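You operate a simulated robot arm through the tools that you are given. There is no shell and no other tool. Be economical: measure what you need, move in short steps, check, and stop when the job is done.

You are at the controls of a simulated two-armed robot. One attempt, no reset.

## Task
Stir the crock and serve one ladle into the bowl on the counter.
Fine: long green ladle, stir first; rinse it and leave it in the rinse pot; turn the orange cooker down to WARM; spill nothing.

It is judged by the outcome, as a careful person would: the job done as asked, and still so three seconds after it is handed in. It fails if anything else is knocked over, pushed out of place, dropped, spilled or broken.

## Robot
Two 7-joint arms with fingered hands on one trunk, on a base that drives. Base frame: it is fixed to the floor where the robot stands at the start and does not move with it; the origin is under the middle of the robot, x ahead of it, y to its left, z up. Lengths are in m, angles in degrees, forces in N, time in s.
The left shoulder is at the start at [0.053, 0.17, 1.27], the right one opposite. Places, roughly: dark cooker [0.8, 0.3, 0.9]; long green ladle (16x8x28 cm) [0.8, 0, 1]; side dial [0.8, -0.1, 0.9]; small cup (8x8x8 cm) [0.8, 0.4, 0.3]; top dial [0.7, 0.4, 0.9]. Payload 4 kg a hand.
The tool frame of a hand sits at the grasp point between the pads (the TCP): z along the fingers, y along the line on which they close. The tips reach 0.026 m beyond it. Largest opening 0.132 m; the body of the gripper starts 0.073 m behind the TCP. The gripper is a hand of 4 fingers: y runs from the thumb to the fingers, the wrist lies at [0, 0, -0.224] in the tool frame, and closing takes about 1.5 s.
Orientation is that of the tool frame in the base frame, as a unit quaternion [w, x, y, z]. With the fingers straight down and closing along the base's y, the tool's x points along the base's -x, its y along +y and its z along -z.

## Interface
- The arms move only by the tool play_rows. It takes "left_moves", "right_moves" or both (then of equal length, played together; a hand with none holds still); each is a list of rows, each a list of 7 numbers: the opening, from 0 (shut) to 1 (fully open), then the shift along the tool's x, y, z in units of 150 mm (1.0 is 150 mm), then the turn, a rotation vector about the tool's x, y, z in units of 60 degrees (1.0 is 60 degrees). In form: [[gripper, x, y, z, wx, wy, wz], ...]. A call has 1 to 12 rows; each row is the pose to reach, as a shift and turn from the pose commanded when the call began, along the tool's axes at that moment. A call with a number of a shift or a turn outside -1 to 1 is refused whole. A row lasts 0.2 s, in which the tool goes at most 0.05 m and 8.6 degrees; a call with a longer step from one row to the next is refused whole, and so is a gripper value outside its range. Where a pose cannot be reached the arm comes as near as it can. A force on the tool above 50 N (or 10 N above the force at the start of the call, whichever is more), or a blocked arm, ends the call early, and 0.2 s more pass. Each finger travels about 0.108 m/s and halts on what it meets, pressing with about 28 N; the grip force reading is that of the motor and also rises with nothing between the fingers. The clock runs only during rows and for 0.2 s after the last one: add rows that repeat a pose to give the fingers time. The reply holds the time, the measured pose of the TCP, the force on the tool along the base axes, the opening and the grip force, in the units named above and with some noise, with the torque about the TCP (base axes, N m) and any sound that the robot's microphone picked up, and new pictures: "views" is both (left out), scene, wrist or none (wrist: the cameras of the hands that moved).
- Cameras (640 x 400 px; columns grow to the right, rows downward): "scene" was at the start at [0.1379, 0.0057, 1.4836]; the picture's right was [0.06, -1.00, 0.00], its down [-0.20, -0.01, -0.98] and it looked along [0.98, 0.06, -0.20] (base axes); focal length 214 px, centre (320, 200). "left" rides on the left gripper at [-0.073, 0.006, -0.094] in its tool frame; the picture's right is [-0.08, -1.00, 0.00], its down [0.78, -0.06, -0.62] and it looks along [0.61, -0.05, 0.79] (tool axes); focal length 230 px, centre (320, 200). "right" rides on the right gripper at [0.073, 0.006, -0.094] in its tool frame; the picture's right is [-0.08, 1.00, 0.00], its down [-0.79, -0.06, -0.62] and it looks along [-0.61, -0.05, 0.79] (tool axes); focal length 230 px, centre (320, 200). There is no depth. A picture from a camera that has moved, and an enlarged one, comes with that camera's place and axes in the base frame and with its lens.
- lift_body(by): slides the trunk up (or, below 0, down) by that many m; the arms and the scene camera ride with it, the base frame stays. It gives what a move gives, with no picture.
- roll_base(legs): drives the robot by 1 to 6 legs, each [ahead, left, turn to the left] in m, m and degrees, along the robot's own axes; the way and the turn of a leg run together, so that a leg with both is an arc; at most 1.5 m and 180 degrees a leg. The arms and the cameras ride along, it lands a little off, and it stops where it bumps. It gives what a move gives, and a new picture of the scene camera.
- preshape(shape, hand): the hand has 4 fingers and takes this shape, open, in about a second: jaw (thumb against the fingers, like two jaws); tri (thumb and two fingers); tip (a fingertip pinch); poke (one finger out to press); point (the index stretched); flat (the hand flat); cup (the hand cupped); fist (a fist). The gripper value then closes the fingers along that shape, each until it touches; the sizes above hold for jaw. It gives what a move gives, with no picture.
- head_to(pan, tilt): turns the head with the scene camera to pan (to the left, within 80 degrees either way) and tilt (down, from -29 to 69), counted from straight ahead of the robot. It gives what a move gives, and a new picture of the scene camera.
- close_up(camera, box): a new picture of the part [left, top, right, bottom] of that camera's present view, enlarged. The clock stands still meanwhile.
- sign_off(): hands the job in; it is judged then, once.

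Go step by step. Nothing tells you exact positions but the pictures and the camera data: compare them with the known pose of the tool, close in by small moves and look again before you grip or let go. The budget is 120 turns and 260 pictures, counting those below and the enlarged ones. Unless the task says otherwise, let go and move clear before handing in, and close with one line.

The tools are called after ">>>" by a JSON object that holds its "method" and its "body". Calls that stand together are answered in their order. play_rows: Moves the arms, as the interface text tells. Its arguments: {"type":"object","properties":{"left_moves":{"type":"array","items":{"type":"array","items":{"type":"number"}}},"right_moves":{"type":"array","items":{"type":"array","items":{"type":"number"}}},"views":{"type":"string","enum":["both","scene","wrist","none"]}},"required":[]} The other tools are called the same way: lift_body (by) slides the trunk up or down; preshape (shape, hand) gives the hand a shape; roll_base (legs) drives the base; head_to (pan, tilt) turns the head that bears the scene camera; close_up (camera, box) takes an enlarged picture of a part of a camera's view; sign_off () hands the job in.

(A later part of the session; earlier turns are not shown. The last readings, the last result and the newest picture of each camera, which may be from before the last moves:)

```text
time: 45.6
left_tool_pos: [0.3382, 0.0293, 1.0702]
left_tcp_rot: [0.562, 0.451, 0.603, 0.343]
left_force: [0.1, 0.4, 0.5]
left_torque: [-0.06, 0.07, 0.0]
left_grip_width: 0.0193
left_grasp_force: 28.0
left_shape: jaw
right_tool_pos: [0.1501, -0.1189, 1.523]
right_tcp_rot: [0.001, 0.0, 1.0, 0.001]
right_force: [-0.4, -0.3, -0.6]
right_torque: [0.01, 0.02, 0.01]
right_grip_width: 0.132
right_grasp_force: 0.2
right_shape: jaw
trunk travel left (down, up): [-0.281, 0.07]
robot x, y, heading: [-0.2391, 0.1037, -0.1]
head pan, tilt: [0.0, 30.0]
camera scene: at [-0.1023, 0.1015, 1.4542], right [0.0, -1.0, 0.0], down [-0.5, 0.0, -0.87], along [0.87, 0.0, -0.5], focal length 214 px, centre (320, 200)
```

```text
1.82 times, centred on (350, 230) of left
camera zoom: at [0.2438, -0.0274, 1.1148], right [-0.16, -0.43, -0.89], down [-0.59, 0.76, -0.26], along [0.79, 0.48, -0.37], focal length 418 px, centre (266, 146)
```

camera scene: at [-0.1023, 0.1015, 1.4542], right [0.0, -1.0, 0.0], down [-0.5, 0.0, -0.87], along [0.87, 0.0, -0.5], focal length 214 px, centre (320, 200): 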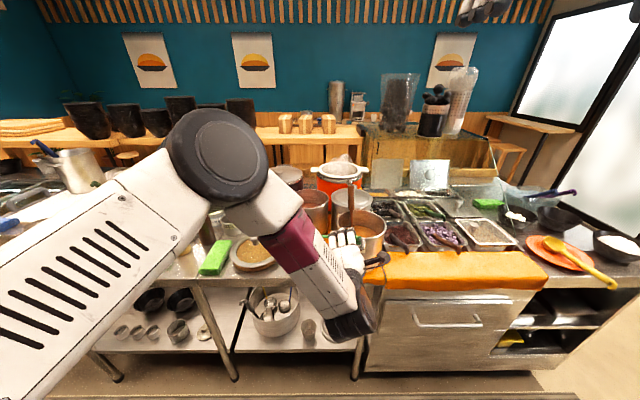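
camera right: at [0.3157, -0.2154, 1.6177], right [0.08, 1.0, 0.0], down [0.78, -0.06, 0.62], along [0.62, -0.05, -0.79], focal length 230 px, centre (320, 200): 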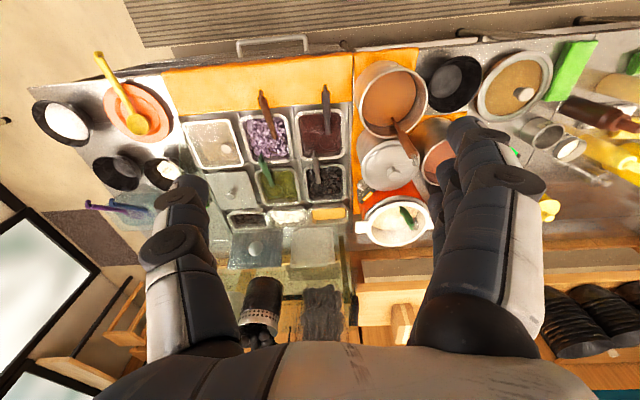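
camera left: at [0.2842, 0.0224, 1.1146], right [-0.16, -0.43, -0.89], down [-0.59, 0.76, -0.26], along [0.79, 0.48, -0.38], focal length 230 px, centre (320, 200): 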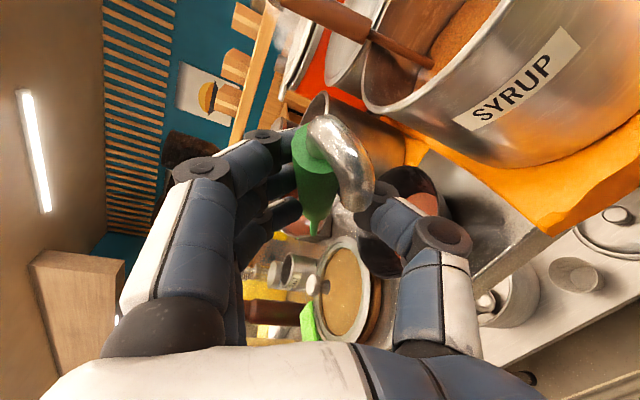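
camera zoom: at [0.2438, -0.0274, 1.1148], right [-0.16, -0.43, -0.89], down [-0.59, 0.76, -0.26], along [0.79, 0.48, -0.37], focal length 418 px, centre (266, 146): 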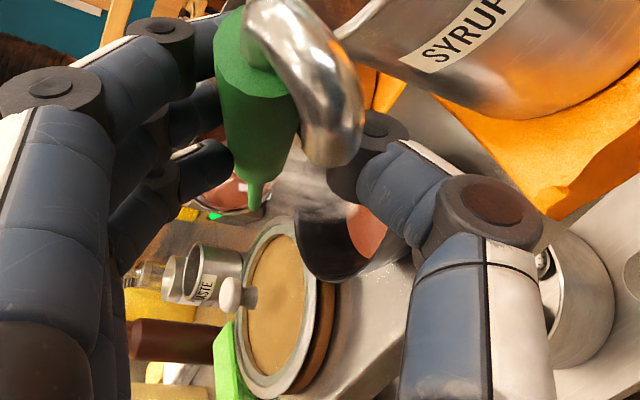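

The ladle lip is over the bowl centre again and the bowl already holds soup. Tilt another 15° with the lip kept in place, watching for blocking.

>>> {"method": "play_rows", "body": {"left_moves": [[0, 0.018, -0.12, 0.004, -0.034, -0.002, 0.076], [0, 0.036, -0.24, 0.008, -0.068, -0.005, 0.152], [0, 0.053, -0.358, 0.012, -0.101, -0.007, 0.228]], "views": "wrist"}}

>>> {"method": "close_up", "body": {"camera": "right", "box": [350, 90, 470, 210]}}

```text
time: 46.6
left_tool_pos: [0.3667, 0.0692, 1.0299]
left_tcp_rot: [0.526, 0.451, 0.552, 0.463]
left_force: [-0.4, -0.3, -0.9]
left_torque: [-0.08, 0.08, -0.02]
left_grip_width: 0.0192
left_grasp_force: 28.1
left_shape: jaw
right_tool_pos: [0.1516, -0.1197, 1.5245]
right_tcp_rot: [0.001, 0.001, 1.0, 0.001]
right_force: [-0.5, 0.4, -0.3]
right_torque: [-0.02, 0.0, 0.01]
right_grip_width: 0.1316
right_grasp_force: 0.1
right_shape: jaw
trunk travel left (down, up): [-0.281, 0.07]
robot x, y, heading: [-0.2397, 0.1021, -0.2]
head pan, tilt: [0.0, 30.0]
stopped in row 3 (left hand): the arm was blocked; the commanded pose is now the measured one
camera left: at [0.2756, -0.0041, 1.0502], right [-0.01, -0.24, -0.97], down [-0.65, 0.74, -0.18], along [0.76, 0.63, -0.16], focal length 230 px, centre (320, 200)
```

left: 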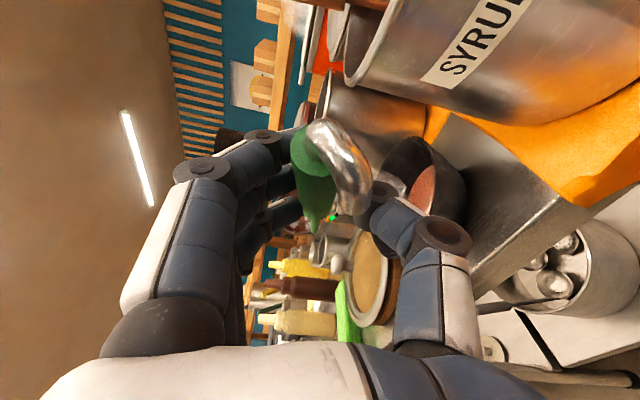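

```text
3.33 times, centred on (410, 150) of right
camera zoom: at [0.0781, -0.114, 1.6177], right [0.08, 1.0, 0.0], down [0.78, -0.06, 0.62], along [0.62, -0.05, -0.79], focal length 767 px, centre (20, 367)
```

zoom: 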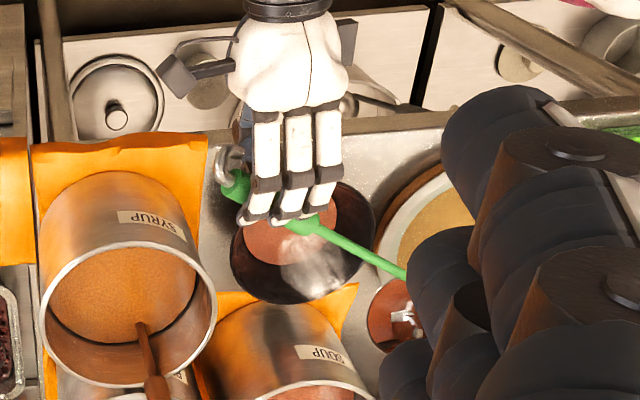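

Blocked again with a similar drift. Check what remains in the ladle and whether the counter is clean.

>>> {"method": "close_up", "body": {"camera": "right", "box": [400, 150, 450, 200]}}

>>> {"method": "close_up", "body": {"camera": "scene", "box": [220, 180, 380, 290]}}

>>> {"method": "close_up", "body": {"camera": "left", "box": [260, 120, 480, 340]}}

```text
8.00 times, centred on (425, 175) of right
camera zoom: at [0.0781, -0.114, 1.6177], right [0.08, 1.0, 0.0], down [0.78, -0.06, 0.62], along [0.62, -0.05, -0.79], focal length 1841 px, centre (-520, 400)
```

zoom: 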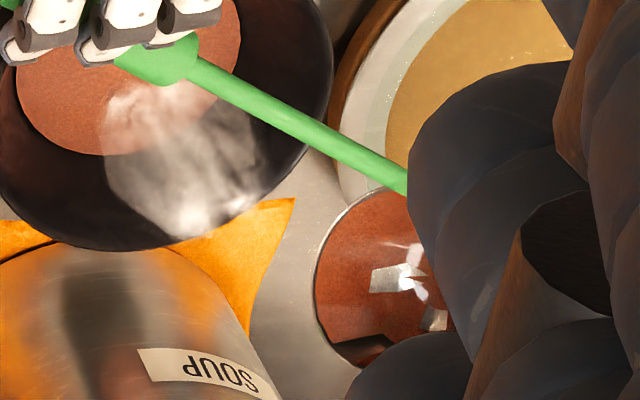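

```text
3.64 times, centred on (300, 235) of scene
camera zoom: at [-0.1022, 0.1021, 1.4542], right [0.0, -1.0, 0.0], down [-0.5, 0.0, -0.87], along [0.87, 0.0, -0.5], focal length 780 px, centre (393, 73)
```

zoom: 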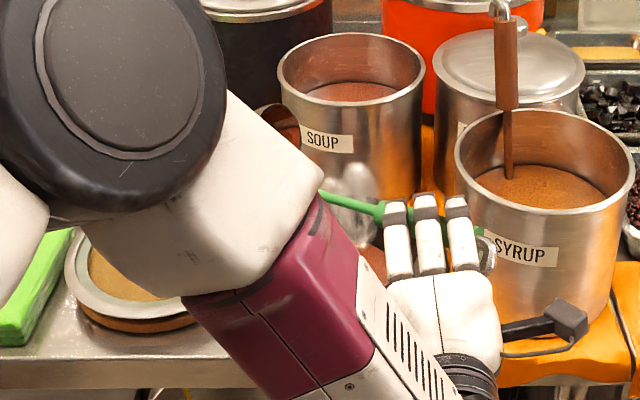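

```text
1.82 times, centred on (370, 230) of left
camera zoom: at [0.2756, -0.0041, 1.0502], right [-0.01, -0.24, -0.97], down [-0.65, 0.74, -0.18], along [0.76, 0.63, -0.16], focal length 418 px, centre (229, 146)
```

zoom: 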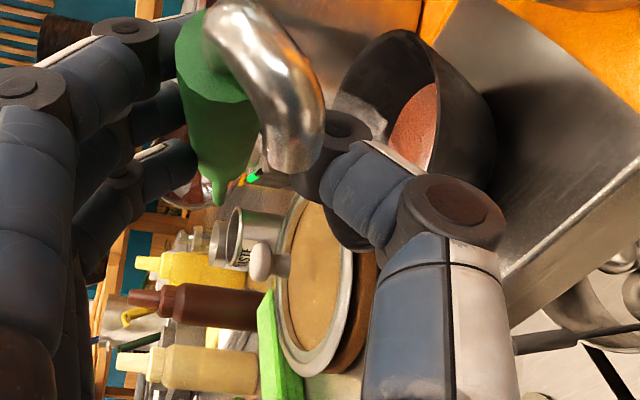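

The ladle cavity shows only a reddish film, and the bowl holds a steaming portion; the counter looks clean. Now un-tilt the ladle, raising it a little.

>>> {"method": "play_rows", "body": {"left_moves": [[0, 0.012, 0.13, 0.006, 0.034, 0, -0.076], [0, 0.026, 0.26, 0.014, 0.068, 0, -0.152], [0, 0.042, 0.39, 0.022, 0.102, 0, -0.229], [0, 0.059, 0.515, 0.032, 0.136, 0, -0.305], [0, 0.1, 0.635, 0.05, 0.17, 0, -0.381], [0, 0.15, 0.752, 0.073, 0.204, 0, -0.457], [0, 0.205, 0.866, 0.1, 0.238, 0, -0.533], [0, 0.263, 0.977, 0.128, 0.272, 0, -0.609], [0, 0.263, 0.977, 0.128, 0.272, 0, -0.609]], "views": "both"}}

```text
time: 48.6
left_tool_pos: [0.3846, 0.1278, 1.1691]
left_tcp_rot: [0.576, 0.329, 0.724, 0.191]
left_force: [-0.1, -1.1, -0.4]
left_torque: [-0.02, 0.07, -0.01]
left_grip_width: 0.019
left_grasp_force: 28.0
left_shape: jaw
right_tool_pos: [0.1522, -0.1201, 1.5234]
right_tcp_rot: [-0.001, 0.002, 1.0, 0.0]
right_force: [-1.0, -0.7, -0.2]
right_torque: [0.01, 0.02, 0.0]
right_grip_width: 0.132
right_grasp_force: 0.1
right_shape: jaw
trunk travel left (down, up): [-0.281, 0.07]
robot x, y, heading: [-0.2382, 0.0999, 0.1]
head pan, tilt: [0.0, 30.0]
camera scene: at [-0.1017, 0.1013, 1.4541], right [0.0, -1.0, 0.0], down [-0.5, 0.0, -0.87], along [0.87, 0.0, -0.5], focal length 214 px, centre (320, 200)
camera left: at [0.3056, 0.0909, 1.2499], right [-0.24, -0.76, -0.6], down [-0.7, 0.57, -0.43], along [0.67, 0.31, -0.67], focal length 230 px, centre (320, 200)
```

scene: 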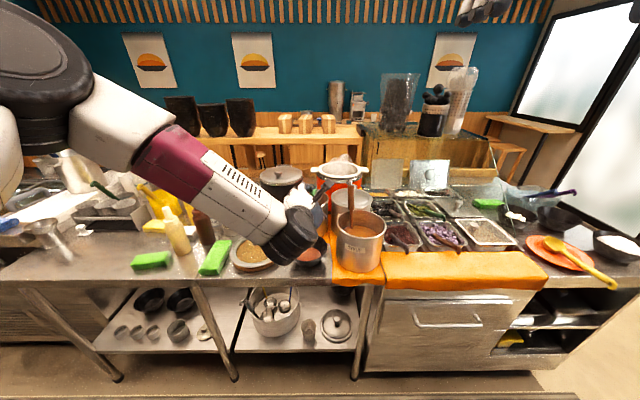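
left: 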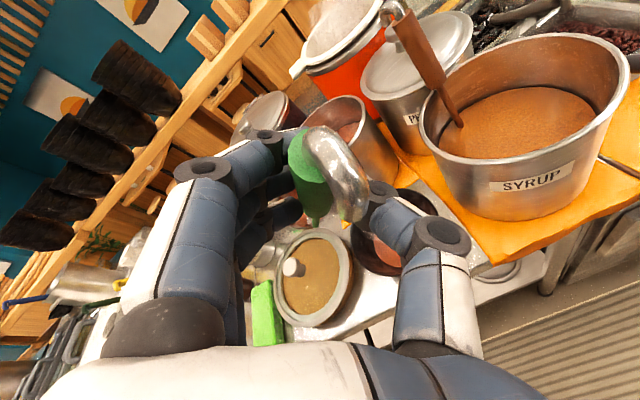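

Continue un-tilting to vertical.

>>> {"method": "play_rows", "body": {"left_moves": [[0, 0.02, 0.14, 0.025, 0.041, 0.007, -0.091], [0, 0.044, 0.28, 0.05, 0.081, 0.014, -0.182], [0, 0.066, 0.42, 0.075, 0.122, 0.021, -0.273], [0, 0.088, 0.56, 0.1, 0.162, 0.029, -0.365], [0, 0.11, 0.7, 0.124, 0.203, 0.036, -0.456], [0, 0.132, 0.84, 0.15, 0.243, 0.043, -0.547], [0, 0.154, 0.98, 0.174, 0.284, 0.05, -0.638], [0, 0.154, 0.98, 0.174, 0.284, 0.05, -0.638]], "views": "both"}}

>>> {"method": "close_up", "body": {"camera": "scene", "box": [230, 150, 390, 290]}}

>>> {"method": "close_up", "body": {"camera": "left", "box": [220, 150, 420, 320]}}

```text
time: 50.4
left_tool_pos: [0.4463, 0.2461, 1.2433]
left_tcp_rot: [0.534, 0.149, 0.825, -0.106]
left_force: [0.0, -0.8, -1.0]
left_torque: [0.02, 0.03, -0.02]
left_grip_width: 0.0187
left_grasp_force: 28.3
left_shape: jaw
right_tool_pos: [0.1518, -0.1192, 1.5234]
right_tcp_rot: [0.0, 0.001, 1.0, 0.001]
right_force: [0.1, -0.6, 0.1]
right_torque: [0.03, 0.0, 0.01]
right_grip_width: 0.1318
right_grasp_force: 0.1
right_shape: jaw
trunk travel left (down, up): [-0.281, 0.07]
robot x, y, heading: [-0.2391, 0.1045, -0.1]
head pan, tilt: [0.0, 30.0]
camera scene: at [-0.1018, 0.1015, 1.4541], right [0.0, -1.0, 0.0], down [-0.5, 0.0, -0.87], along [0.87, 0.0, -0.5], focal length 214 px, centre (320, 200)
camera left: at [0.3961, 0.2729, 1.3482], right [-0.33, -0.94, 0.09], down [-0.85, 0.25, -0.47], along [0.42, -0.23, -0.88], focal length 230 px, centre (320, 200)
```

scene: 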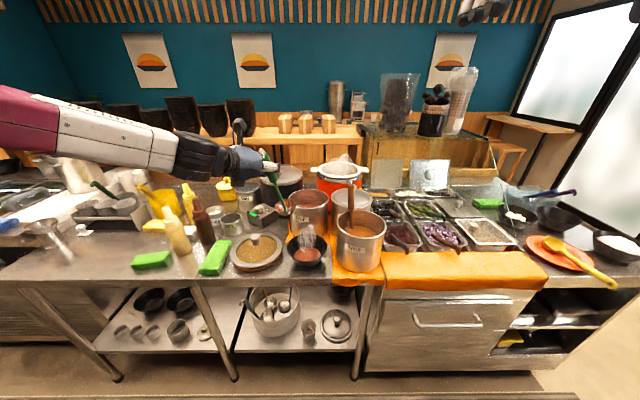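
left: 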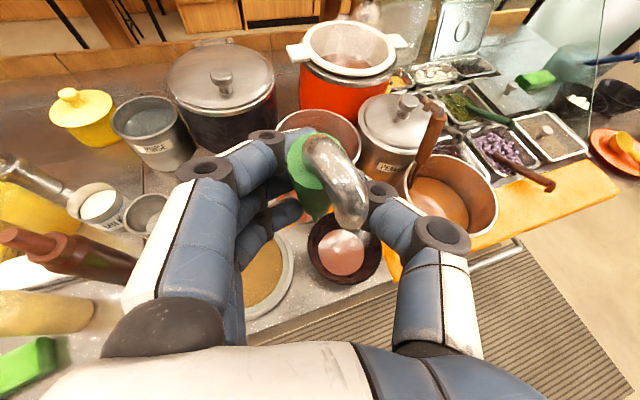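

```text
2.86 times, centred on (310, 220) of scene
camera zoom: at [-0.1018, 0.1015, 1.4541], right [0.0, -1.0, 0.0], down [-0.5, 0.0, -0.87], along [0.87, 0.0, -0.5], focal length 613 px, centre (349, 143)
```

zoom: 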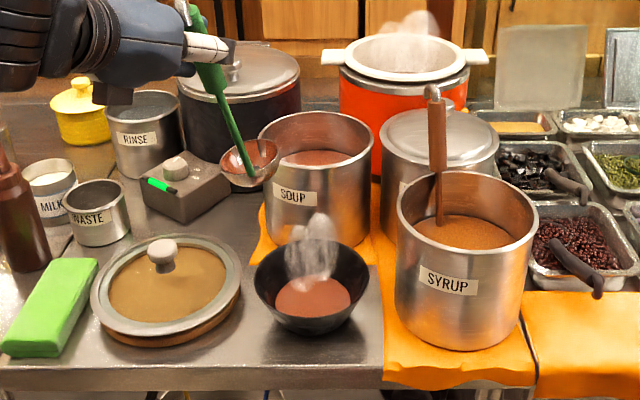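

```text
2.35 times, centred on (320, 235) of left
camera zoom: at [0.3961, 0.2729, 1.3482], right [-0.33, -0.94, 0.09], down [-0.85, 0.25, -0.47], along [0.42, -0.23, -0.88], focal length 541 px, centre (320, 118)
```

zoom: 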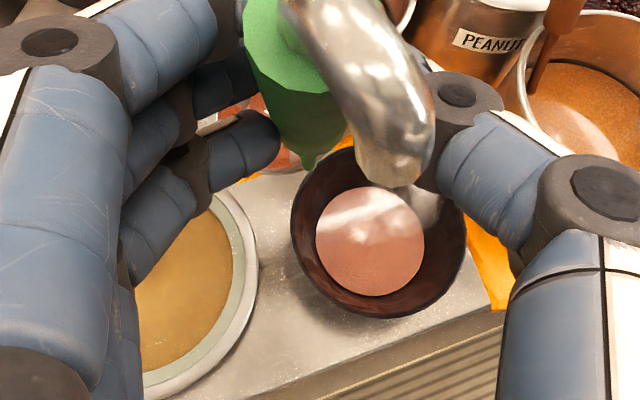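

The bowl is served and the counter is clean. The ladle has slipped in grip and leans ~20°; check for leftover in it.

>>> {"method": "close_up", "body": {"camera": "scene", "box": [255, 145, 315, 205]}}

>>> {"method": "close_up", "body": {"camera": "right", "box": [380, 110, 500, 230]}}

```text
6.67 times, centred on (285, 175) of scene
camera zoom: at [-0.1018, 0.1015, 1.4541], right [0.0, -1.0, 0.0], down [-0.5, 0.0, -0.87], along [0.87, 0.0, -0.5], focal length 1430 px, centre (553, 367)
```

zoom: 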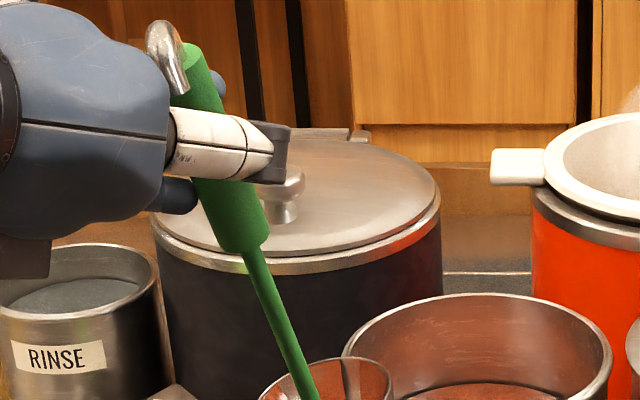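

```text
3.33 times, centred on (440, 170) of right
camera zoom: at [0.0786, -0.1146, 1.6173], right [0.08, 1.0, 0.0], down [0.78, -0.06, 0.62], along [0.62, -0.05, -0.79], focal length 767 px, centre (-80, 300)
```

zoom: 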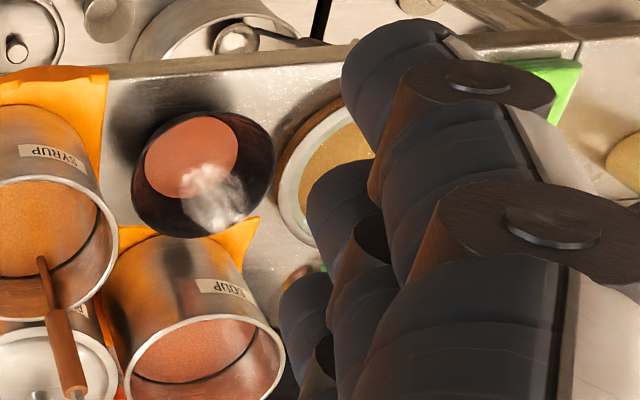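

No pooled soup visible, just film. I'll level the ladle (18° about base x) and raise it 9 cm.

>>> {"method": "play_rows", "body": {"left_moves": [[0, -0.1, -0.068, -0.017, -0.019, 0.018, 0.043], [0, -0.2, -0.136, -0.034, -0.038, 0.036, 0.085], [0, -0.3, -0.204, -0.05, -0.058, 0.054, 0.128], [0, -0.4, -0.272, -0.067, -0.077, 0.072, 0.17], [0, -0.5, -0.34, -0.084, -0.096, 0.09, 0.213], [0, -0.605, -0.408, -0.101, -0.115, 0.108, 0.255], [0, -0.605, -0.408, -0.101, -0.115, 0.108, 0.255]], "views": "both"}}

>>> {"method": "close_up", "body": {"camera": "scene", "box": [240, 110, 360, 210]}}

```text
time: 52.0
left_tool_pos: [0.4448, 0.1859, 1.3333]
left_tcp_rot: [0.504, 0.231, 0.832, 0.025]
left_force: [0.1, 0.4, -1.5]
left_torque: [-0.05, 0.05, -0.01]
left_grip_width: 0.0183
left_grasp_force: 27.7
left_shape: jaw
right_tool_pos: [0.1517, -0.1185, 1.5232]
right_tcp_rot: [0.0, 0.001, 1.0, 0.0]
right_force: [0.6, -0.3, 0.5]
right_torque: [-0.04, 0.0, 0.0]
right_grip_width: 0.1318
right_grasp_force: 0.0
right_shape: jaw
trunk travel left (down, up): [-0.281, 0.07]
robot x, y, heading: [-0.236, 0.0995, 0.1]
head pan, tilt: [0.0, 30.0]
camera scene: at [-0.1014, 0.1034, 1.4541], right [0.0, -1.0, 0.0], down [-0.5, 0.0, -0.87], along [0.87, 0.0, -0.5], focal length 214 px, centre (320, 200)
camera left: at [0.3946, 0.179, 1.4406], right [-0.33, -0.92, -0.21], down [-0.85, 0.39, -0.36], along [0.42, 0.06, -0.91], focal length 230 px, centre (320, 200)
```

scene: 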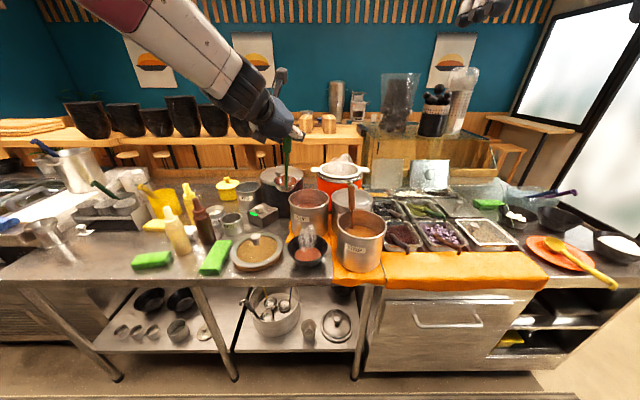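
left: 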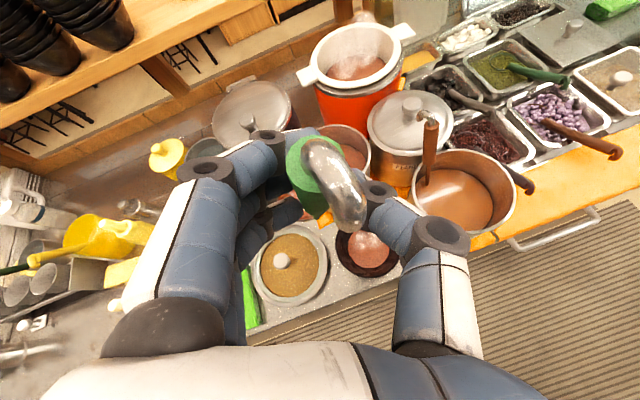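

```text
4.00 times, centred on (300, 160) of scene
camera zoom: at [-0.1014, 0.1034, 1.4541], right [0.0, -1.0, 0.0], down [-0.5, 0.0, -0.87], along [0.87, 0.0, -0.5], focal length 858 px, centre (400, 360)
```

zoom: 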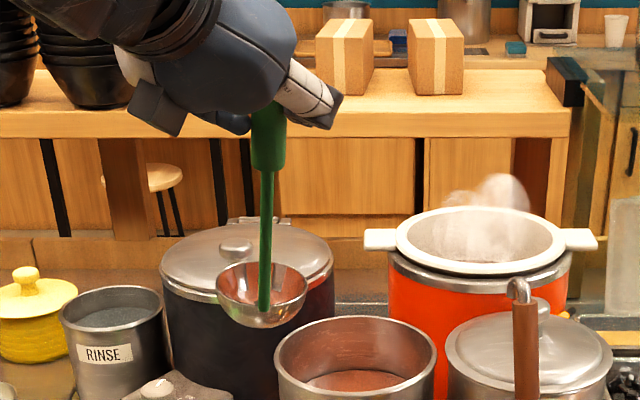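

Ladle is upright, empty and clear. Driving left 25 cm then ahead 20 cm to bring it toward the rinse pot.

>>> {"method": "roll_base", "body": {"legs": [[0, 0.25, 0], [0.2, 0, 0]]}}

>>> {"method": "head_to", "body": {"pan": 10, "tilt": 35}}

>>> {"method": "close_up", "body": {"camera": "left", "box": [0, 0, 640, 400]}}

```text
time: 56.1
left_tool_pos: [0.6454, 0.4364, 1.3324]
left_tcp_rot: [0.504, 0.232, 0.832, 0.025]
left_force: [-0.6, 0.7, -0.3]
left_torque: [0.02, 0.05, -0.01]
left_grip_width: 0.0184
left_grasp_force: 28.1
left_shape: jaw
right_tool_pos: [0.353, 0.1329, 1.5227]
right_tcp_rot: [-0.001, 0.003, 1.0, 0.001]
right_force: [0.7, 0.0, 0.5]
right_torque: [-0.02, 0.04, -0.01]
right_grip_width: 0.1318
right_grasp_force: 0.1
right_shape: jaw
trunk travel left (down, up): [-0.281, 0.07]
robot x, y, heading: [-0.0343, 0.353, -0.3]
head pan, tilt: [0.0, 30.0]
camera scene: at [0.1006, 0.3537, 1.4542], right [0.0, -1.0, 0.0], down [-0.5, 0.0, -0.87], along [0.87, 0.0, -0.5], focal length 214 px, centre (320, 200)
```

scene: 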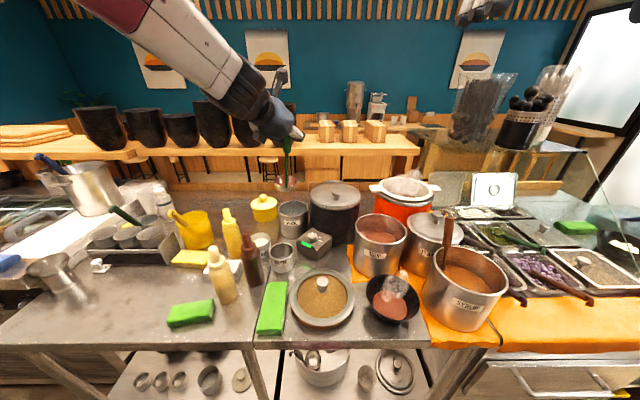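

```text
time: 56.8
left_tool_pos: [0.6467, 0.4343, 1.3324]
left_tcp_rot: [0.504, 0.232, 0.831, 0.024]
left_force: [0.0, 0.0, -0.7]
left_torque: [-0.02, 0.04, -0.02]
left_grip_width: 0.0188
left_grasp_force: 28.2
left_shape: jaw
right_tool_pos: [0.3516, 0.1314, 1.5247]
right_tcp_rot: [0.001, 0.002, 1.0, 0.0]
right_force: [-0.1, -0.5, 0.1]
right_torque: [0.02, -0.01, 0.01]
right_grip_width: 0.132
right_grasp_force: 0.1
right_shape: jaw
trunk travel left (down, up): [-0.281, 0.07]
robot x, y, heading: [-0.0334, 0.3577, -0.2]
head pan, tilt: [10.0, 35.0]
camera scene: at [0.0964, 0.3689, 1.4464], right [0.17, -0.99, 0.0], down [-0.56, -0.1, -0.82], along [0.81, 0.14, -0.57], focal length 214 px, centre (320, 200)
```

scene: 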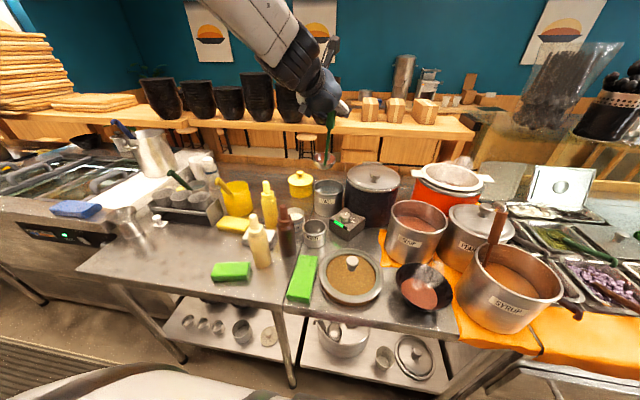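

```text
1.00 times, centred on (320, 200) of left (not enlarged: the box is as wide or as high as the picture)
camera zoom: at [0.5961, 0.4285, 1.4408], right [-0.33, -0.92, -0.21], down [-0.85, 0.39, -0.36], along [0.42, 0.06, -0.91], focal length 230 px, centre (320, 200)
```

zoom: 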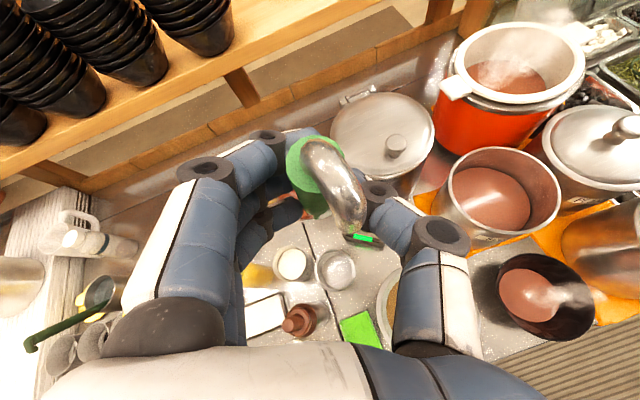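

The rinse pot's rim centre is at (0.883, 0.473, 0.95); the ladle bowl is near (0.76, 0.465, 1.15). Move it forward 12 cm at this height.

>>> {"method": "play_rows", "body": {"left_moves": [[0, -0.062, 0.058, 0.136, 0, 0, 0], [0, -0.124, 0.116, 0.272, 0, 0, 0], [0, -0.186, 0.174, 0.408, 0, 0, 0], [0, -0.248, 0.232, 0.544, 0, 0, 0], [0, -0.309, 0.289, 0.68, 0, 0, 0], [0, -0.309, 0.289, 0.68, 0, 0, 0]], "views": "both"}}

>>> {"method": "close_up", "body": {"camera": "scene", "box": [270, 90, 400, 230]}}

>>> {"method": "close_up", "body": {"camera": "left", "box": [220, 120, 400, 320]}}

>>> {"method": "close_up", "body": {"camera": "right", "box": [0, 0, 640, 400]}}

```text
time: 58.2
left_tool_pos: [0.7634, 0.4359, 1.3306]
left_tcp_rot: [0.504, 0.233, 0.831, 0.024]
left_force: [-0.8, 0.7, -0.2]
left_torque: [0.01, 0.04, -0.01]
left_grip_width: 0.0183
left_grasp_force: 28.5
left_shape: jaw
right_tool_pos: [0.3516, 0.1316, 1.5234]
right_tcp_rot: [0.0, 0.001, 1.0, 0.001]
right_force: [0.4, 0.0, 0.1]
right_torque: [0.0, -0.01, 0.0]
right_grip_width: 0.1317
right_grasp_force: 0.1
right_shape: jaw
trunk travel left (down, up): [-0.281, 0.07]
robot x, y, heading: [-0.0354, 0.3532, -0.2]
head pan, tilt: [10.0, 35.0]
camera scene: at [0.0958, 0.3689, 1.4465], right [0.17, -0.99, 0.0], down [-0.56, -0.1, -0.82], along [0.81, 0.14, -0.57], focal length 214 px, centre (320, 200)
camera left: at [0.715, 0.4292, 1.4392], right [-0.33, -0.92, -0.21], down [-0.85, 0.39, -0.36], along [0.42, 0.06, -0.91], focal length 230 px, centre (320, 200)
```

scene: 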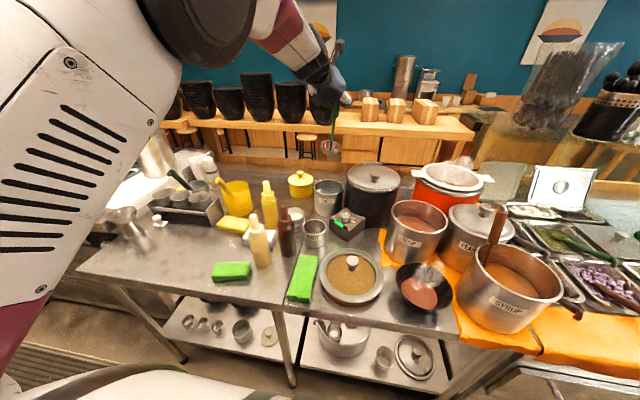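
left: 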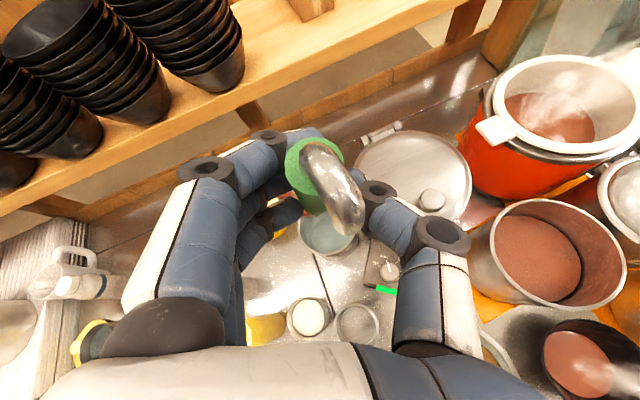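

```text
2.86 times, centred on (335, 160) of scene
camera zoom: at [0.0958, 0.3689, 1.4465], right [0.17, -0.99, 0.0], down [-0.56, -0.1, -0.82], along [0.81, 0.14, -0.57], focal length 613 px, centre (277, 314)
```

zoom: 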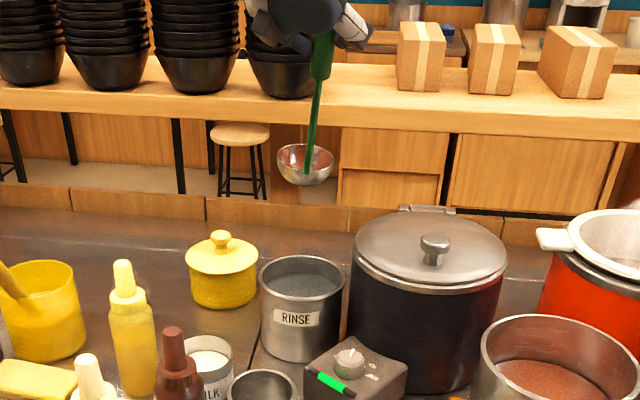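

```text
2.00 times, centred on (310, 220) of left
camera zoom: at [0.715, 0.4292, 1.4392], right [-0.33, -0.92, -0.21], down [-0.85, 0.39, -0.36], along [0.42, 0.06, -0.91], focal length 460 px, centre (340, 160)
```

zoom: 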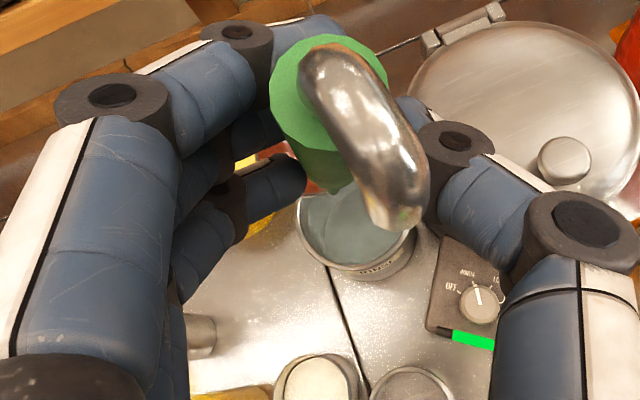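

```text
1.00 times, centred on (320, 200) of right (not enlarged: the box is as wide or as high as the picture)
camera zoom: at [0.2794, 0.1374, 1.6177], right [0.08, 1.0, 0.0], down [0.78, -0.07, 0.62], along [0.62, -0.05, -0.79], focal length 230 px, centre (320, 200)
```

zoom: 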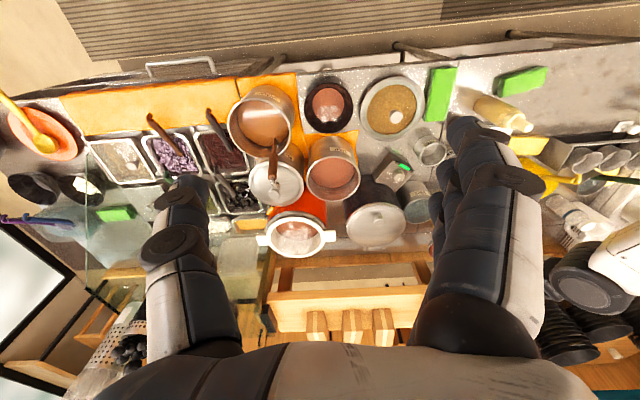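

The ladle bowl is ~2 cm short of the pot's centre. I'll shift and lower to just above the rim, then check.

>>> {"method": "play_rows", "body": {"left_moves": [[0, 0.11, -0.025, 0.09, 0, 0, 0], [0, 0.23, -0.05, 0.175, 0, 0, 0], [0, 0.34, -0.075, 0.26, 0, 0, 0], [0, 0.46, -0.1, 0.35, 0, 0, 0], [0, 0.57, -0.125, 0.44, 0, 0, 0], [0, 0.687, -0.151, 0.526, 0, 0, 0], [0, 0.687, -0.151, 0.526, 0, 0, 0]], "views": "both"}}

>>> {"method": "close_up", "body": {"camera": "scene", "box": [270, 100, 390, 230]}}

>>> {"method": "close_up", "body": {"camera": "left", "box": [230, 130, 410, 320]}}

```text
time: 59.8
left_tool_pos: [0.7843, 0.4404, 1.2037]
left_tcp_rot: [0.505, 0.231, 0.831, 0.025]
left_force: [0.6, 0.0, 0.4]
left_torque: [-0.03, 0.05, 0.01]
left_grip_width: 0.0184
left_grasp_force: 28.1
left_shape: jaw
right_tool_pos: [0.3519, 0.1309, 1.523]
right_tcp_rot: [0.001, 0.002, 1.0, 0.001]
right_force: [0.2, 0.0, 0.1]
right_torque: [-0.03, 0.0, 0.01]
right_grip_width: 0.132
right_grasp_force: 0.1
right_shape: jaw
trunk travel left (down, up): [-0.281, 0.07]
robot x, y, heading: [-0.0344, 0.3582, -0.2]
head pan, tilt: [10.0, 35.0]
camera scene: at [0.0961, 0.3688, 1.4465], right [0.17, -0.99, 0.0], down [-0.56, -0.1, -0.82], along [0.81, 0.14, -0.57], focal length 214 px, centre (320, 200)
camera left: at [0.7341, 0.4345, 1.3111], right [-0.33, -0.92, -0.21], down [-0.85, 0.39, -0.36], along [0.42, 0.06, -0.91], focal length 230 px, centre (320, 200)
```

scene: 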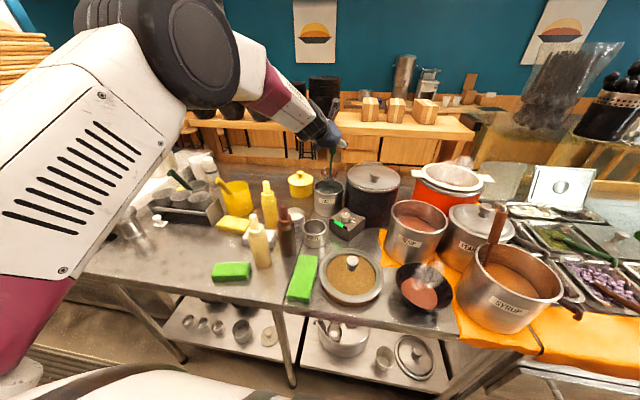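
left: 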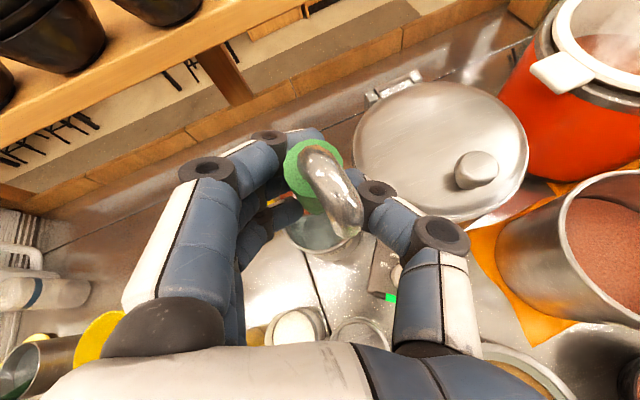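

```text
3.08 times, centred on (330, 165) of scene
camera zoom: at [0.0961, 0.3688, 1.4465], right [0.17, -0.99, 0.0], down [-0.56, -0.1, -0.82], along [0.81, 0.14, -0.57], focal length 660 px, centre (289, 308)
```

zoom: 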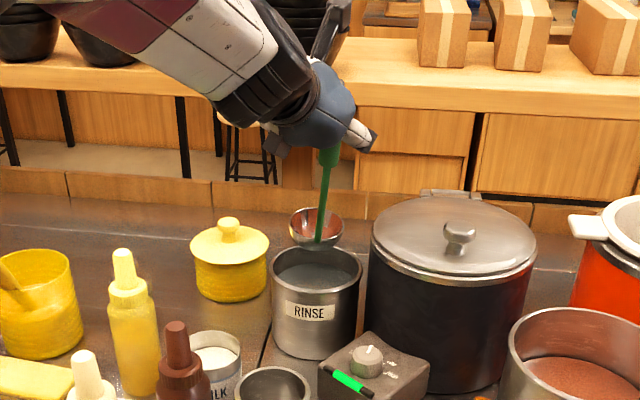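

```text
2.11 times, centred on (320, 225) of left
camera zoom: at [0.7341, 0.4345, 1.3111], right [-0.33, -0.92, -0.21], down [-0.85, 0.39, -0.36], along [0.42, 0.06, -0.91], focal length 484 px, centre (320, 147)
```

zoom: 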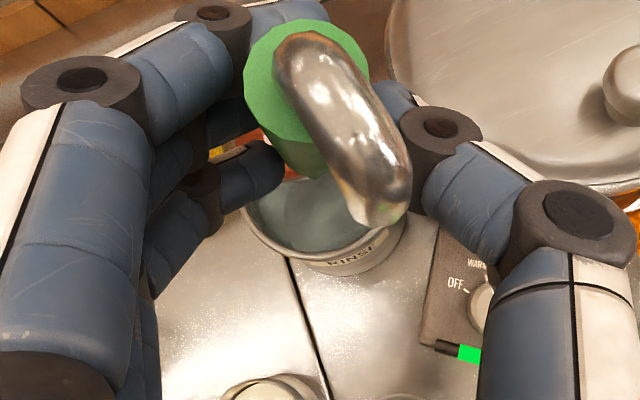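

Ladle and pot align laterally; depth agrees within ~1 cm. Lower 5 cm slowly so the bowl just enters, watching force.

>>> {"method": "play_rows", "body": {"left_moves": [[0, 0.07, -0.023, 0.041, 0, 0, 0], [0, 0.138, -0.046, 0.082, 0, 0, 0], [0, 0.207, -0.069, 0.123, 0, 0, 0], [0, 0.276, -0.092, 0.164, 0, 0, 0], [0, 0.276, -0.092, 0.164, 0, 0, 0]], "views": "none"}}

>>> {"method": "close_up", "body": {"camera": "scene", "box": [290, 130, 370, 220]}}

>>> {"method": "close_up", "body": {"camera": "left", "box": [230, 130, 410, 320]}}

```text
time: 61.0
left_tool_pos: [0.7835, 0.4401, 1.1517]
left_tcp_rot: [0.505, 0.232, 0.831, 0.024]
left_force: [0.1, -0.6, 0.0]
left_torque: [-0.03, 0.1, 0.03]
left_grip_width: 0.0186
left_grasp_force: 28.4
left_shape: jaw
right_tool_pos: [0.3528, 0.1315, 1.5231]
right_tcp_rot: [0.002, 0.002, 1.0, 0.001]
right_force: [0.0, 0.1, 0.1]
right_torque: [-0.06, -0.02, 0.0]
right_grip_width: 0.1318
right_grasp_force: 0.0
right_shape: jaw
trunk travel left (down, up): [-0.281, 0.07]
robot x, y, heading: [-0.0328, 0.3531, -0.5]
head pan, tilt: [10.0, 35.0]
```

```text
4.44 times, centred on (330, 175) of scene
camera zoom: at [0.0963, 0.3689, 1.4464], right [0.17, -0.99, 0.0], down [-0.57, -0.1, -0.82], along [0.81, 0.14, -0.57], focal length 953 px, centre (276, 311)
```

zoom: 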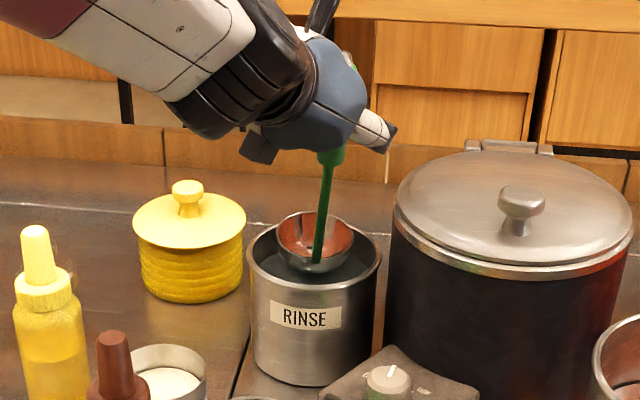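

```text
2.11 times, centred on (320, 225) of left
camera zoom: at [0.7348, 0.4346, 1.2605], right [-0.33, -0.92, -0.21], down [-0.85, 0.39, -0.36], along [0.42, 0.06, -0.91], focal length 484 px, centre (320, 147)
```

zoom: 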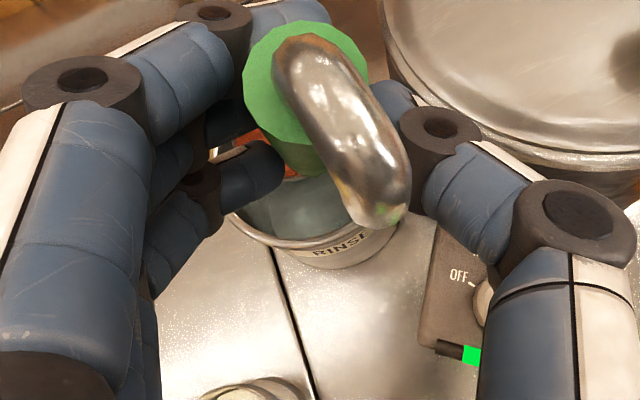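

The bowl is entering the pot with no contact force. Lower another 4 cm into the water.

>>> {"method": "play_rows", "body": {"left_moves": [[0, 0.055, -0.018, 0.033, 0, 0, 0], [0, 0.11, -0.037, 0.066, 0, 0, 0], [0, 0.166, -0.055, 0.098, 0, 0, 0], [0, 0.22, -0.074, 0.131, 0, 0, 0], [0, 0.22, -0.074, 0.131, 0, 0, 0]], "views": "none"}}

>>> {"method": "close_up", "body": {"camera": "scene", "box": [290, 130, 370, 220]}}

>>> {"method": "close_up", "body": {"camera": "left", "box": [230, 130, 410, 320]}}

```text
time: 62.2
left_tool_pos: [0.7852, 0.4417, 1.1103]
left_tcp_rot: [0.504, 0.233, 0.831, 0.024]
left_force: [0.0, -0.3, -1.3]
left_torque: [-0.01, 0.09, -0.01]
left_grip_width: 0.0183
left_grasp_force: 28.2
left_shape: jaw
right_tool_pos: [0.3527, 0.1313, 1.5229]
right_tcp_rot: [0.0, 0.002, 1.0, 0.002]
right_force: [0.2, -0.3, 0.2]
right_torque: [0.0, -0.02, -0.03]
right_grip_width: 0.1319
right_grasp_force: 0.0
right_shape: jaw
trunk travel left (down, up): [-0.281, 0.07]
robot x, y, heading: [-0.0319, 0.3561, -0.2]
head pan, tilt: [10.0, 35.0]
```

```text
4.44 times, centred on (330, 175) of scene
camera zoom: at [0.0965, 0.369, 1.4464], right [0.17, -0.99, 0.0], down [-0.57, -0.1, -0.82], along [0.81, 0.14, -0.57], focal length 953 px, centre (276, 311)
```

zoom: 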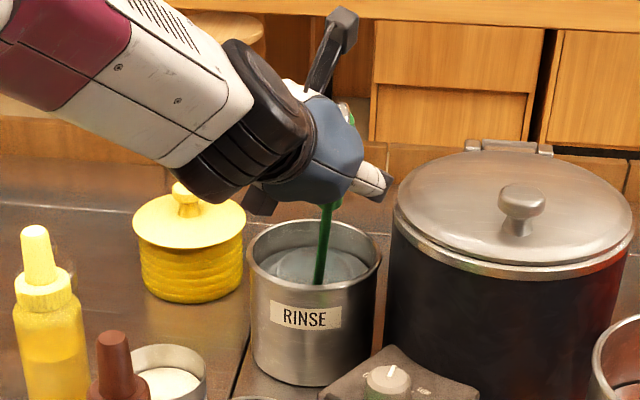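

```text
2.11 times, centred on (320, 225) of left
camera zoom: at [0.7357, 0.4346, 1.2197], right [-0.33, -0.92, -0.21], down [-0.85, 0.39, -0.36], along [0.42, 0.06, -0.91], focal length 484 px, centre (320, 147)
```

zoom: 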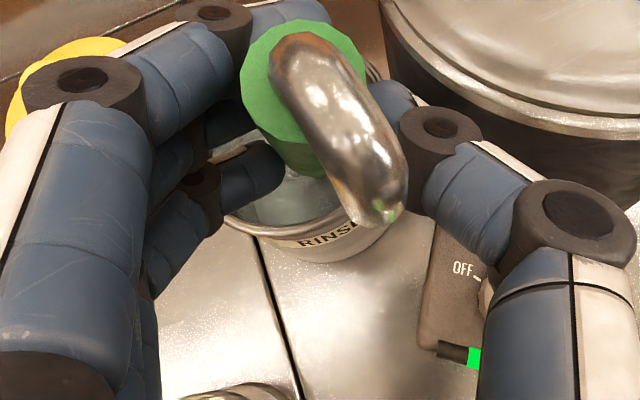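

The ladle's bowl is under the rinse water. Swish it gently a few times.

>>> {"method": "play_rows", "body": {"left_moves": [[0, -0.026, 0.024, 0.057, 0, 0, 0], [0, 0.007, 0.095, 0.042, 0, 0, 0], [0, -0.051, 0.048, 0.113, 0, 0, 0], [0, -0.059, -0.047, 0.072, 0, 0, 0], [0, 0, 0, 0, 0, 0, 0], [0, 0.007, 0.095, 0.042, 0, 0, 0], [0, -0.051, 0.048, 0.113, 0, 0, 0], [0, -0.059, -0.047, 0.072, 0, 0, 0], [0, 0, 0, 0, 0, 0, 0], [0, -0.109, 0.052, 0.008, 0, 0, 0], [0, -0.026, 0.024, 0.057, 0, 0, 0], [0, -0.026, 0.024, 0.057, 0, 0, 0]], "views": "none"}}

>>> {"method": "play_rows", "body": {"left_moves": [[0, 0.033, 0.071, -0.015, 0, 0, 0], [0, -0.025, 0.024, 0.056, 0, 0, 0], [0, -0.033, -0.071, 0.015, 0, 0, 0], [0, 0.026, -0.024, -0.057, 0, 0, 0], [0, 0.033, 0.071, -0.015, 0, 0, 0], [0, -0.025, 0.024, 0.056, 0, 0, 0], [0, -0.033, -0.071, 0.015, 0, 0, 0], [0, 0, 0, 0, 0, 0, 0], [0, 0, 0, 0, 0, 0, 0]], "views": "none"}}

>>> {"method": "close_up", "body": {"camera": "scene", "box": [290, 130, 370, 220]}}

```text
time: 64.8
left_tool_pos: [0.7964, 0.4399, 1.1133]
left_tcp_rot: [0.504, 0.232, 0.831, 0.024]
left_force: [-0.7, -0.2, -2.2]
left_torque: [0.05, 0.32, 0.06]
left_grip_width: 0.0188
left_grasp_force: 28.2
left_shape: jaw
right_tool_pos: [0.354, 0.1318, 1.524]
right_tcp_rot: [0.002, 0.002, 1.0, 0.001]
right_force: [-1.3, 0.2, -0.9]
right_torque: [-0.01, 0.0, 0.0]
right_grip_width: 0.1319
right_grasp_force: 0.0
right_shape: jaw
trunk travel left (down, up): [-0.281, 0.07]
robot x, y, heading: [-0.0385, 0.3513, -0.0]
head pan, tilt: [10.0, 35.0]
```

```text
time: 66.8
left_tool_pos: [0.7946, 0.4409, 1.1115]
left_tcp_rot: [0.504, 0.233, 0.831, 0.024]
left_force: [-0.5, -0.4, -0.8]
left_torque: [0.0, 0.23, 0.04]
left_grip_width: 0.019
left_grasp_force: 27.7
left_shape: jaw
right_tool_pos: [0.3532, 0.1311, 1.5224]
right_tcp_rot: [0.001, 0.001, 1.0, 0.0]
right_force: [-0.2, -0.1, -0.4]
right_torque: [0.05, -0.02, -0.02]
right_grip_width: 0.1321
right_grasp_force: 0.0
right_shape: jaw
trunk travel left (down, up): [-0.281, 0.07]
robot x, y, heading: [-0.0333, 0.355, -0.4]
head pan, tilt: [10.0, 35.0]
```

```text
4.44 times, centred on (330, 175) of scene
camera zoom: at [0.0965, 0.3685, 1.4464], right [0.17, -0.99, 0.0], down [-0.57, -0.1, -0.82], along [0.81, 0.14, -0.57], focal length 953 px, centre (276, 311)
```

zoom: 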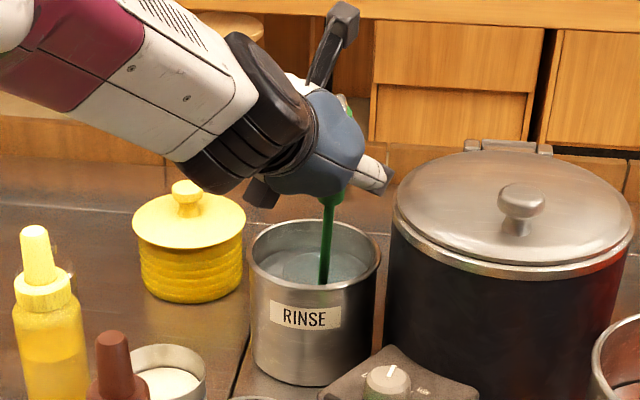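

Lift it just out of the water inside the pot to check it is clean.

>>> {"method": "play_rows", "body": {"left_moves": [[0, -0.07, 0.023, -0.041, 0, 0, 0], [0, -0.138, 0.046, -0.082, 0, 0, 0], [0, -0.207, 0.069, -0.123, 0, 0, 0], [0, -0.276, 0.092, -0.164, 0, 0, 0], [0, -0.276, 0.092, -0.164, 0, 0, 0]], "views": "none"}}

>>> {"method": "close_up", "body": {"camera": "scene", "box": [290, 130, 370, 220]}}

```text
time: 68.0
left_tool_pos: [0.7951, 0.4399, 1.1628]
left_tcp_rot: [0.504, 0.233, 0.831, 0.024]
left_force: [-0.3, -0.1, -0.7]
left_torque: [-0.01, 0.15, 0.0]
left_grip_width: 0.0191
left_grasp_force: 28.3
left_shape: jaw
right_tool_pos: [0.3538, 0.132, 1.5234]
right_tcp_rot: [-0.001, 0.001, 1.0, 0.001]
right_force: [0.7, -0.2, -0.2]
right_torque: [-0.02, 0.03, 0.01]
right_grip_width: 0.132
right_grasp_force: 0.0
right_shape: jaw
trunk travel left (down, up): [-0.281, 0.07]
robot x, y, heading: [-0.0324, 0.357, -0.1]
head pan, tilt: [10.0, 35.0]
```

```text
4.44 times, centred on (330, 175) of scene
camera zoom: at [0.0969, 0.3692, 1.4463], right [0.17, -0.99, 0.0], down [-0.57, -0.1, -0.82], along [0.81, 0.14, -0.57], focal length 953 px, centre (276, 311)
```

zoom: 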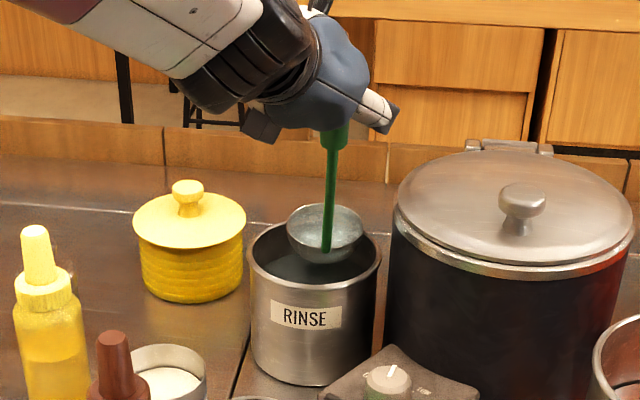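

It is clean. Lower it back in to near the bottom.

>>> {"method": "play_rows", "body": {"left_moves": [[0, 0.075, -0.027, 0.035, 0, 0, 0], [0, 0.15, -0.054, 0.07, 0, 0, 0], [0, 0.225, -0.08, 0.106, 0, 0, 0], [0, 0.3, -0.107, 0.141, 0, 0, 0], [0, 0.375, -0.134, 0.176, 0, 0, 0], [0, 0.42, -0.15, 0.197, 0, 0, 0], [0, 0.42, -0.15, 0.197, 0, 0, 0]], "views": "none"}}

```text
time: 69.6
left_tool_pos: [0.789, 0.4414, 1.0905]
left_tcp_rot: [0.505, 0.231, 0.831, 0.025]
left_force: [-0.7, 0.2, -0.6]
left_torque: [0.04, 0.11, -0.01]
left_grip_width: 0.0189
left_grasp_force: 27.7
left_shape: jaw
right_tool_pos: [0.353, 0.1328, 1.524]
right_tcp_rot: [0.002, 0.001, 1.0, 0.001]
right_force: [-0.7, 0.5, 0.4]
right_torque: [-0.01, -0.02, 0.03]
right_grip_width: 0.1317
right_grasp_force: 0.0
right_shape: jaw
trunk travel left (down, up): [-0.281, 0.07]
robot x, y, heading: [-0.0352, 0.3499, 0.1]
head pan, tilt: [10.0, 35.0]
```

Still free at z 1.09. Continue down in small steps until it touches.

>>> {"method": "play_rows", "body": {"left_moves": [[0, 0.055, -0.018, 0.033, 0, 0, 0], [0, 0.083, -0.028, 0.05, 0, 0, 0], [0, 0.11, -0.037, 0.066, 0, 0, 0], [0, 0.11, -0.037, 0.066, 0, 0, 0]], "views": "wrist"}}

>>> {"method": "close_up", "body": {"camera": "scene", "box": [290, 130, 370, 220]}}

```text
time: 70.6
left_tool_pos: [0.7875, 0.4403, 1.0692]
left_tcp_rot: [0.505, 0.233, 0.831, 0.023]
left_force: [-0.3, -0.1, -2.0]
left_torque: [0.02, 0.17, -0.01]
left_grip_width: 0.0191
left_grasp_force: 27.9
left_shape: jaw
right_tool_pos: [0.3534, 0.1318, 1.5226]
right_tcp_rot: [0.001, 0.002, 1.0, 0.001]
right_force: [0.0, -0.3, -0.8]
right_torque: [0.01, -0.01, -0.01]
right_grip_width: 0.1318
right_grasp_force: 0.2
right_shape: jaw
trunk travel left (down, up): [-0.281, 0.07]
robot x, y, heading: [-0.0343, 0.3518, -0.1]
head pan, tilt: [10.0, 35.0]
camera left: at [0.7388, 0.4334, 1.1774], right [-0.33, -0.92, -0.21], down [-0.85, 0.39, -0.36], along [0.42, 0.06, -0.91], focal length 230 px, centre (320, 200)
```

left: 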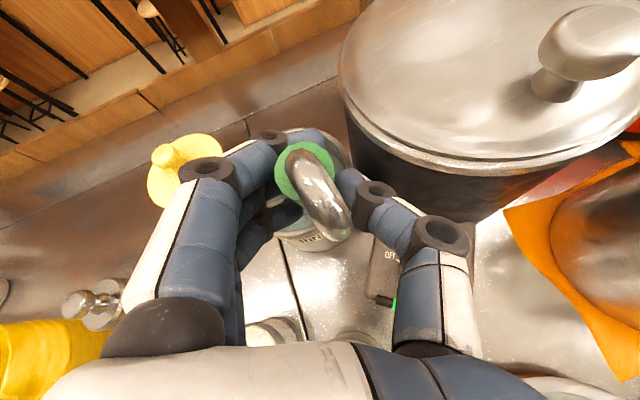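

```text
4.44 times, centred on (330, 175) of scene
camera zoom: at [0.0966, 0.369, 1.4464], right [0.17, -0.99, 0.0], down [-0.57, -0.1, -0.82], along [0.81, 0.14, -0.57], focal length 953 px, centre (276, 311)
```

zoom: 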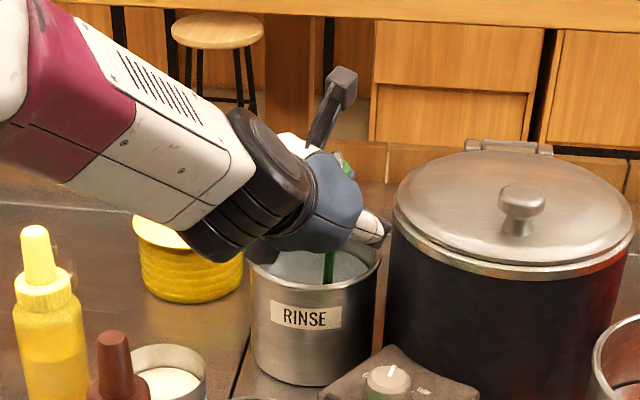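

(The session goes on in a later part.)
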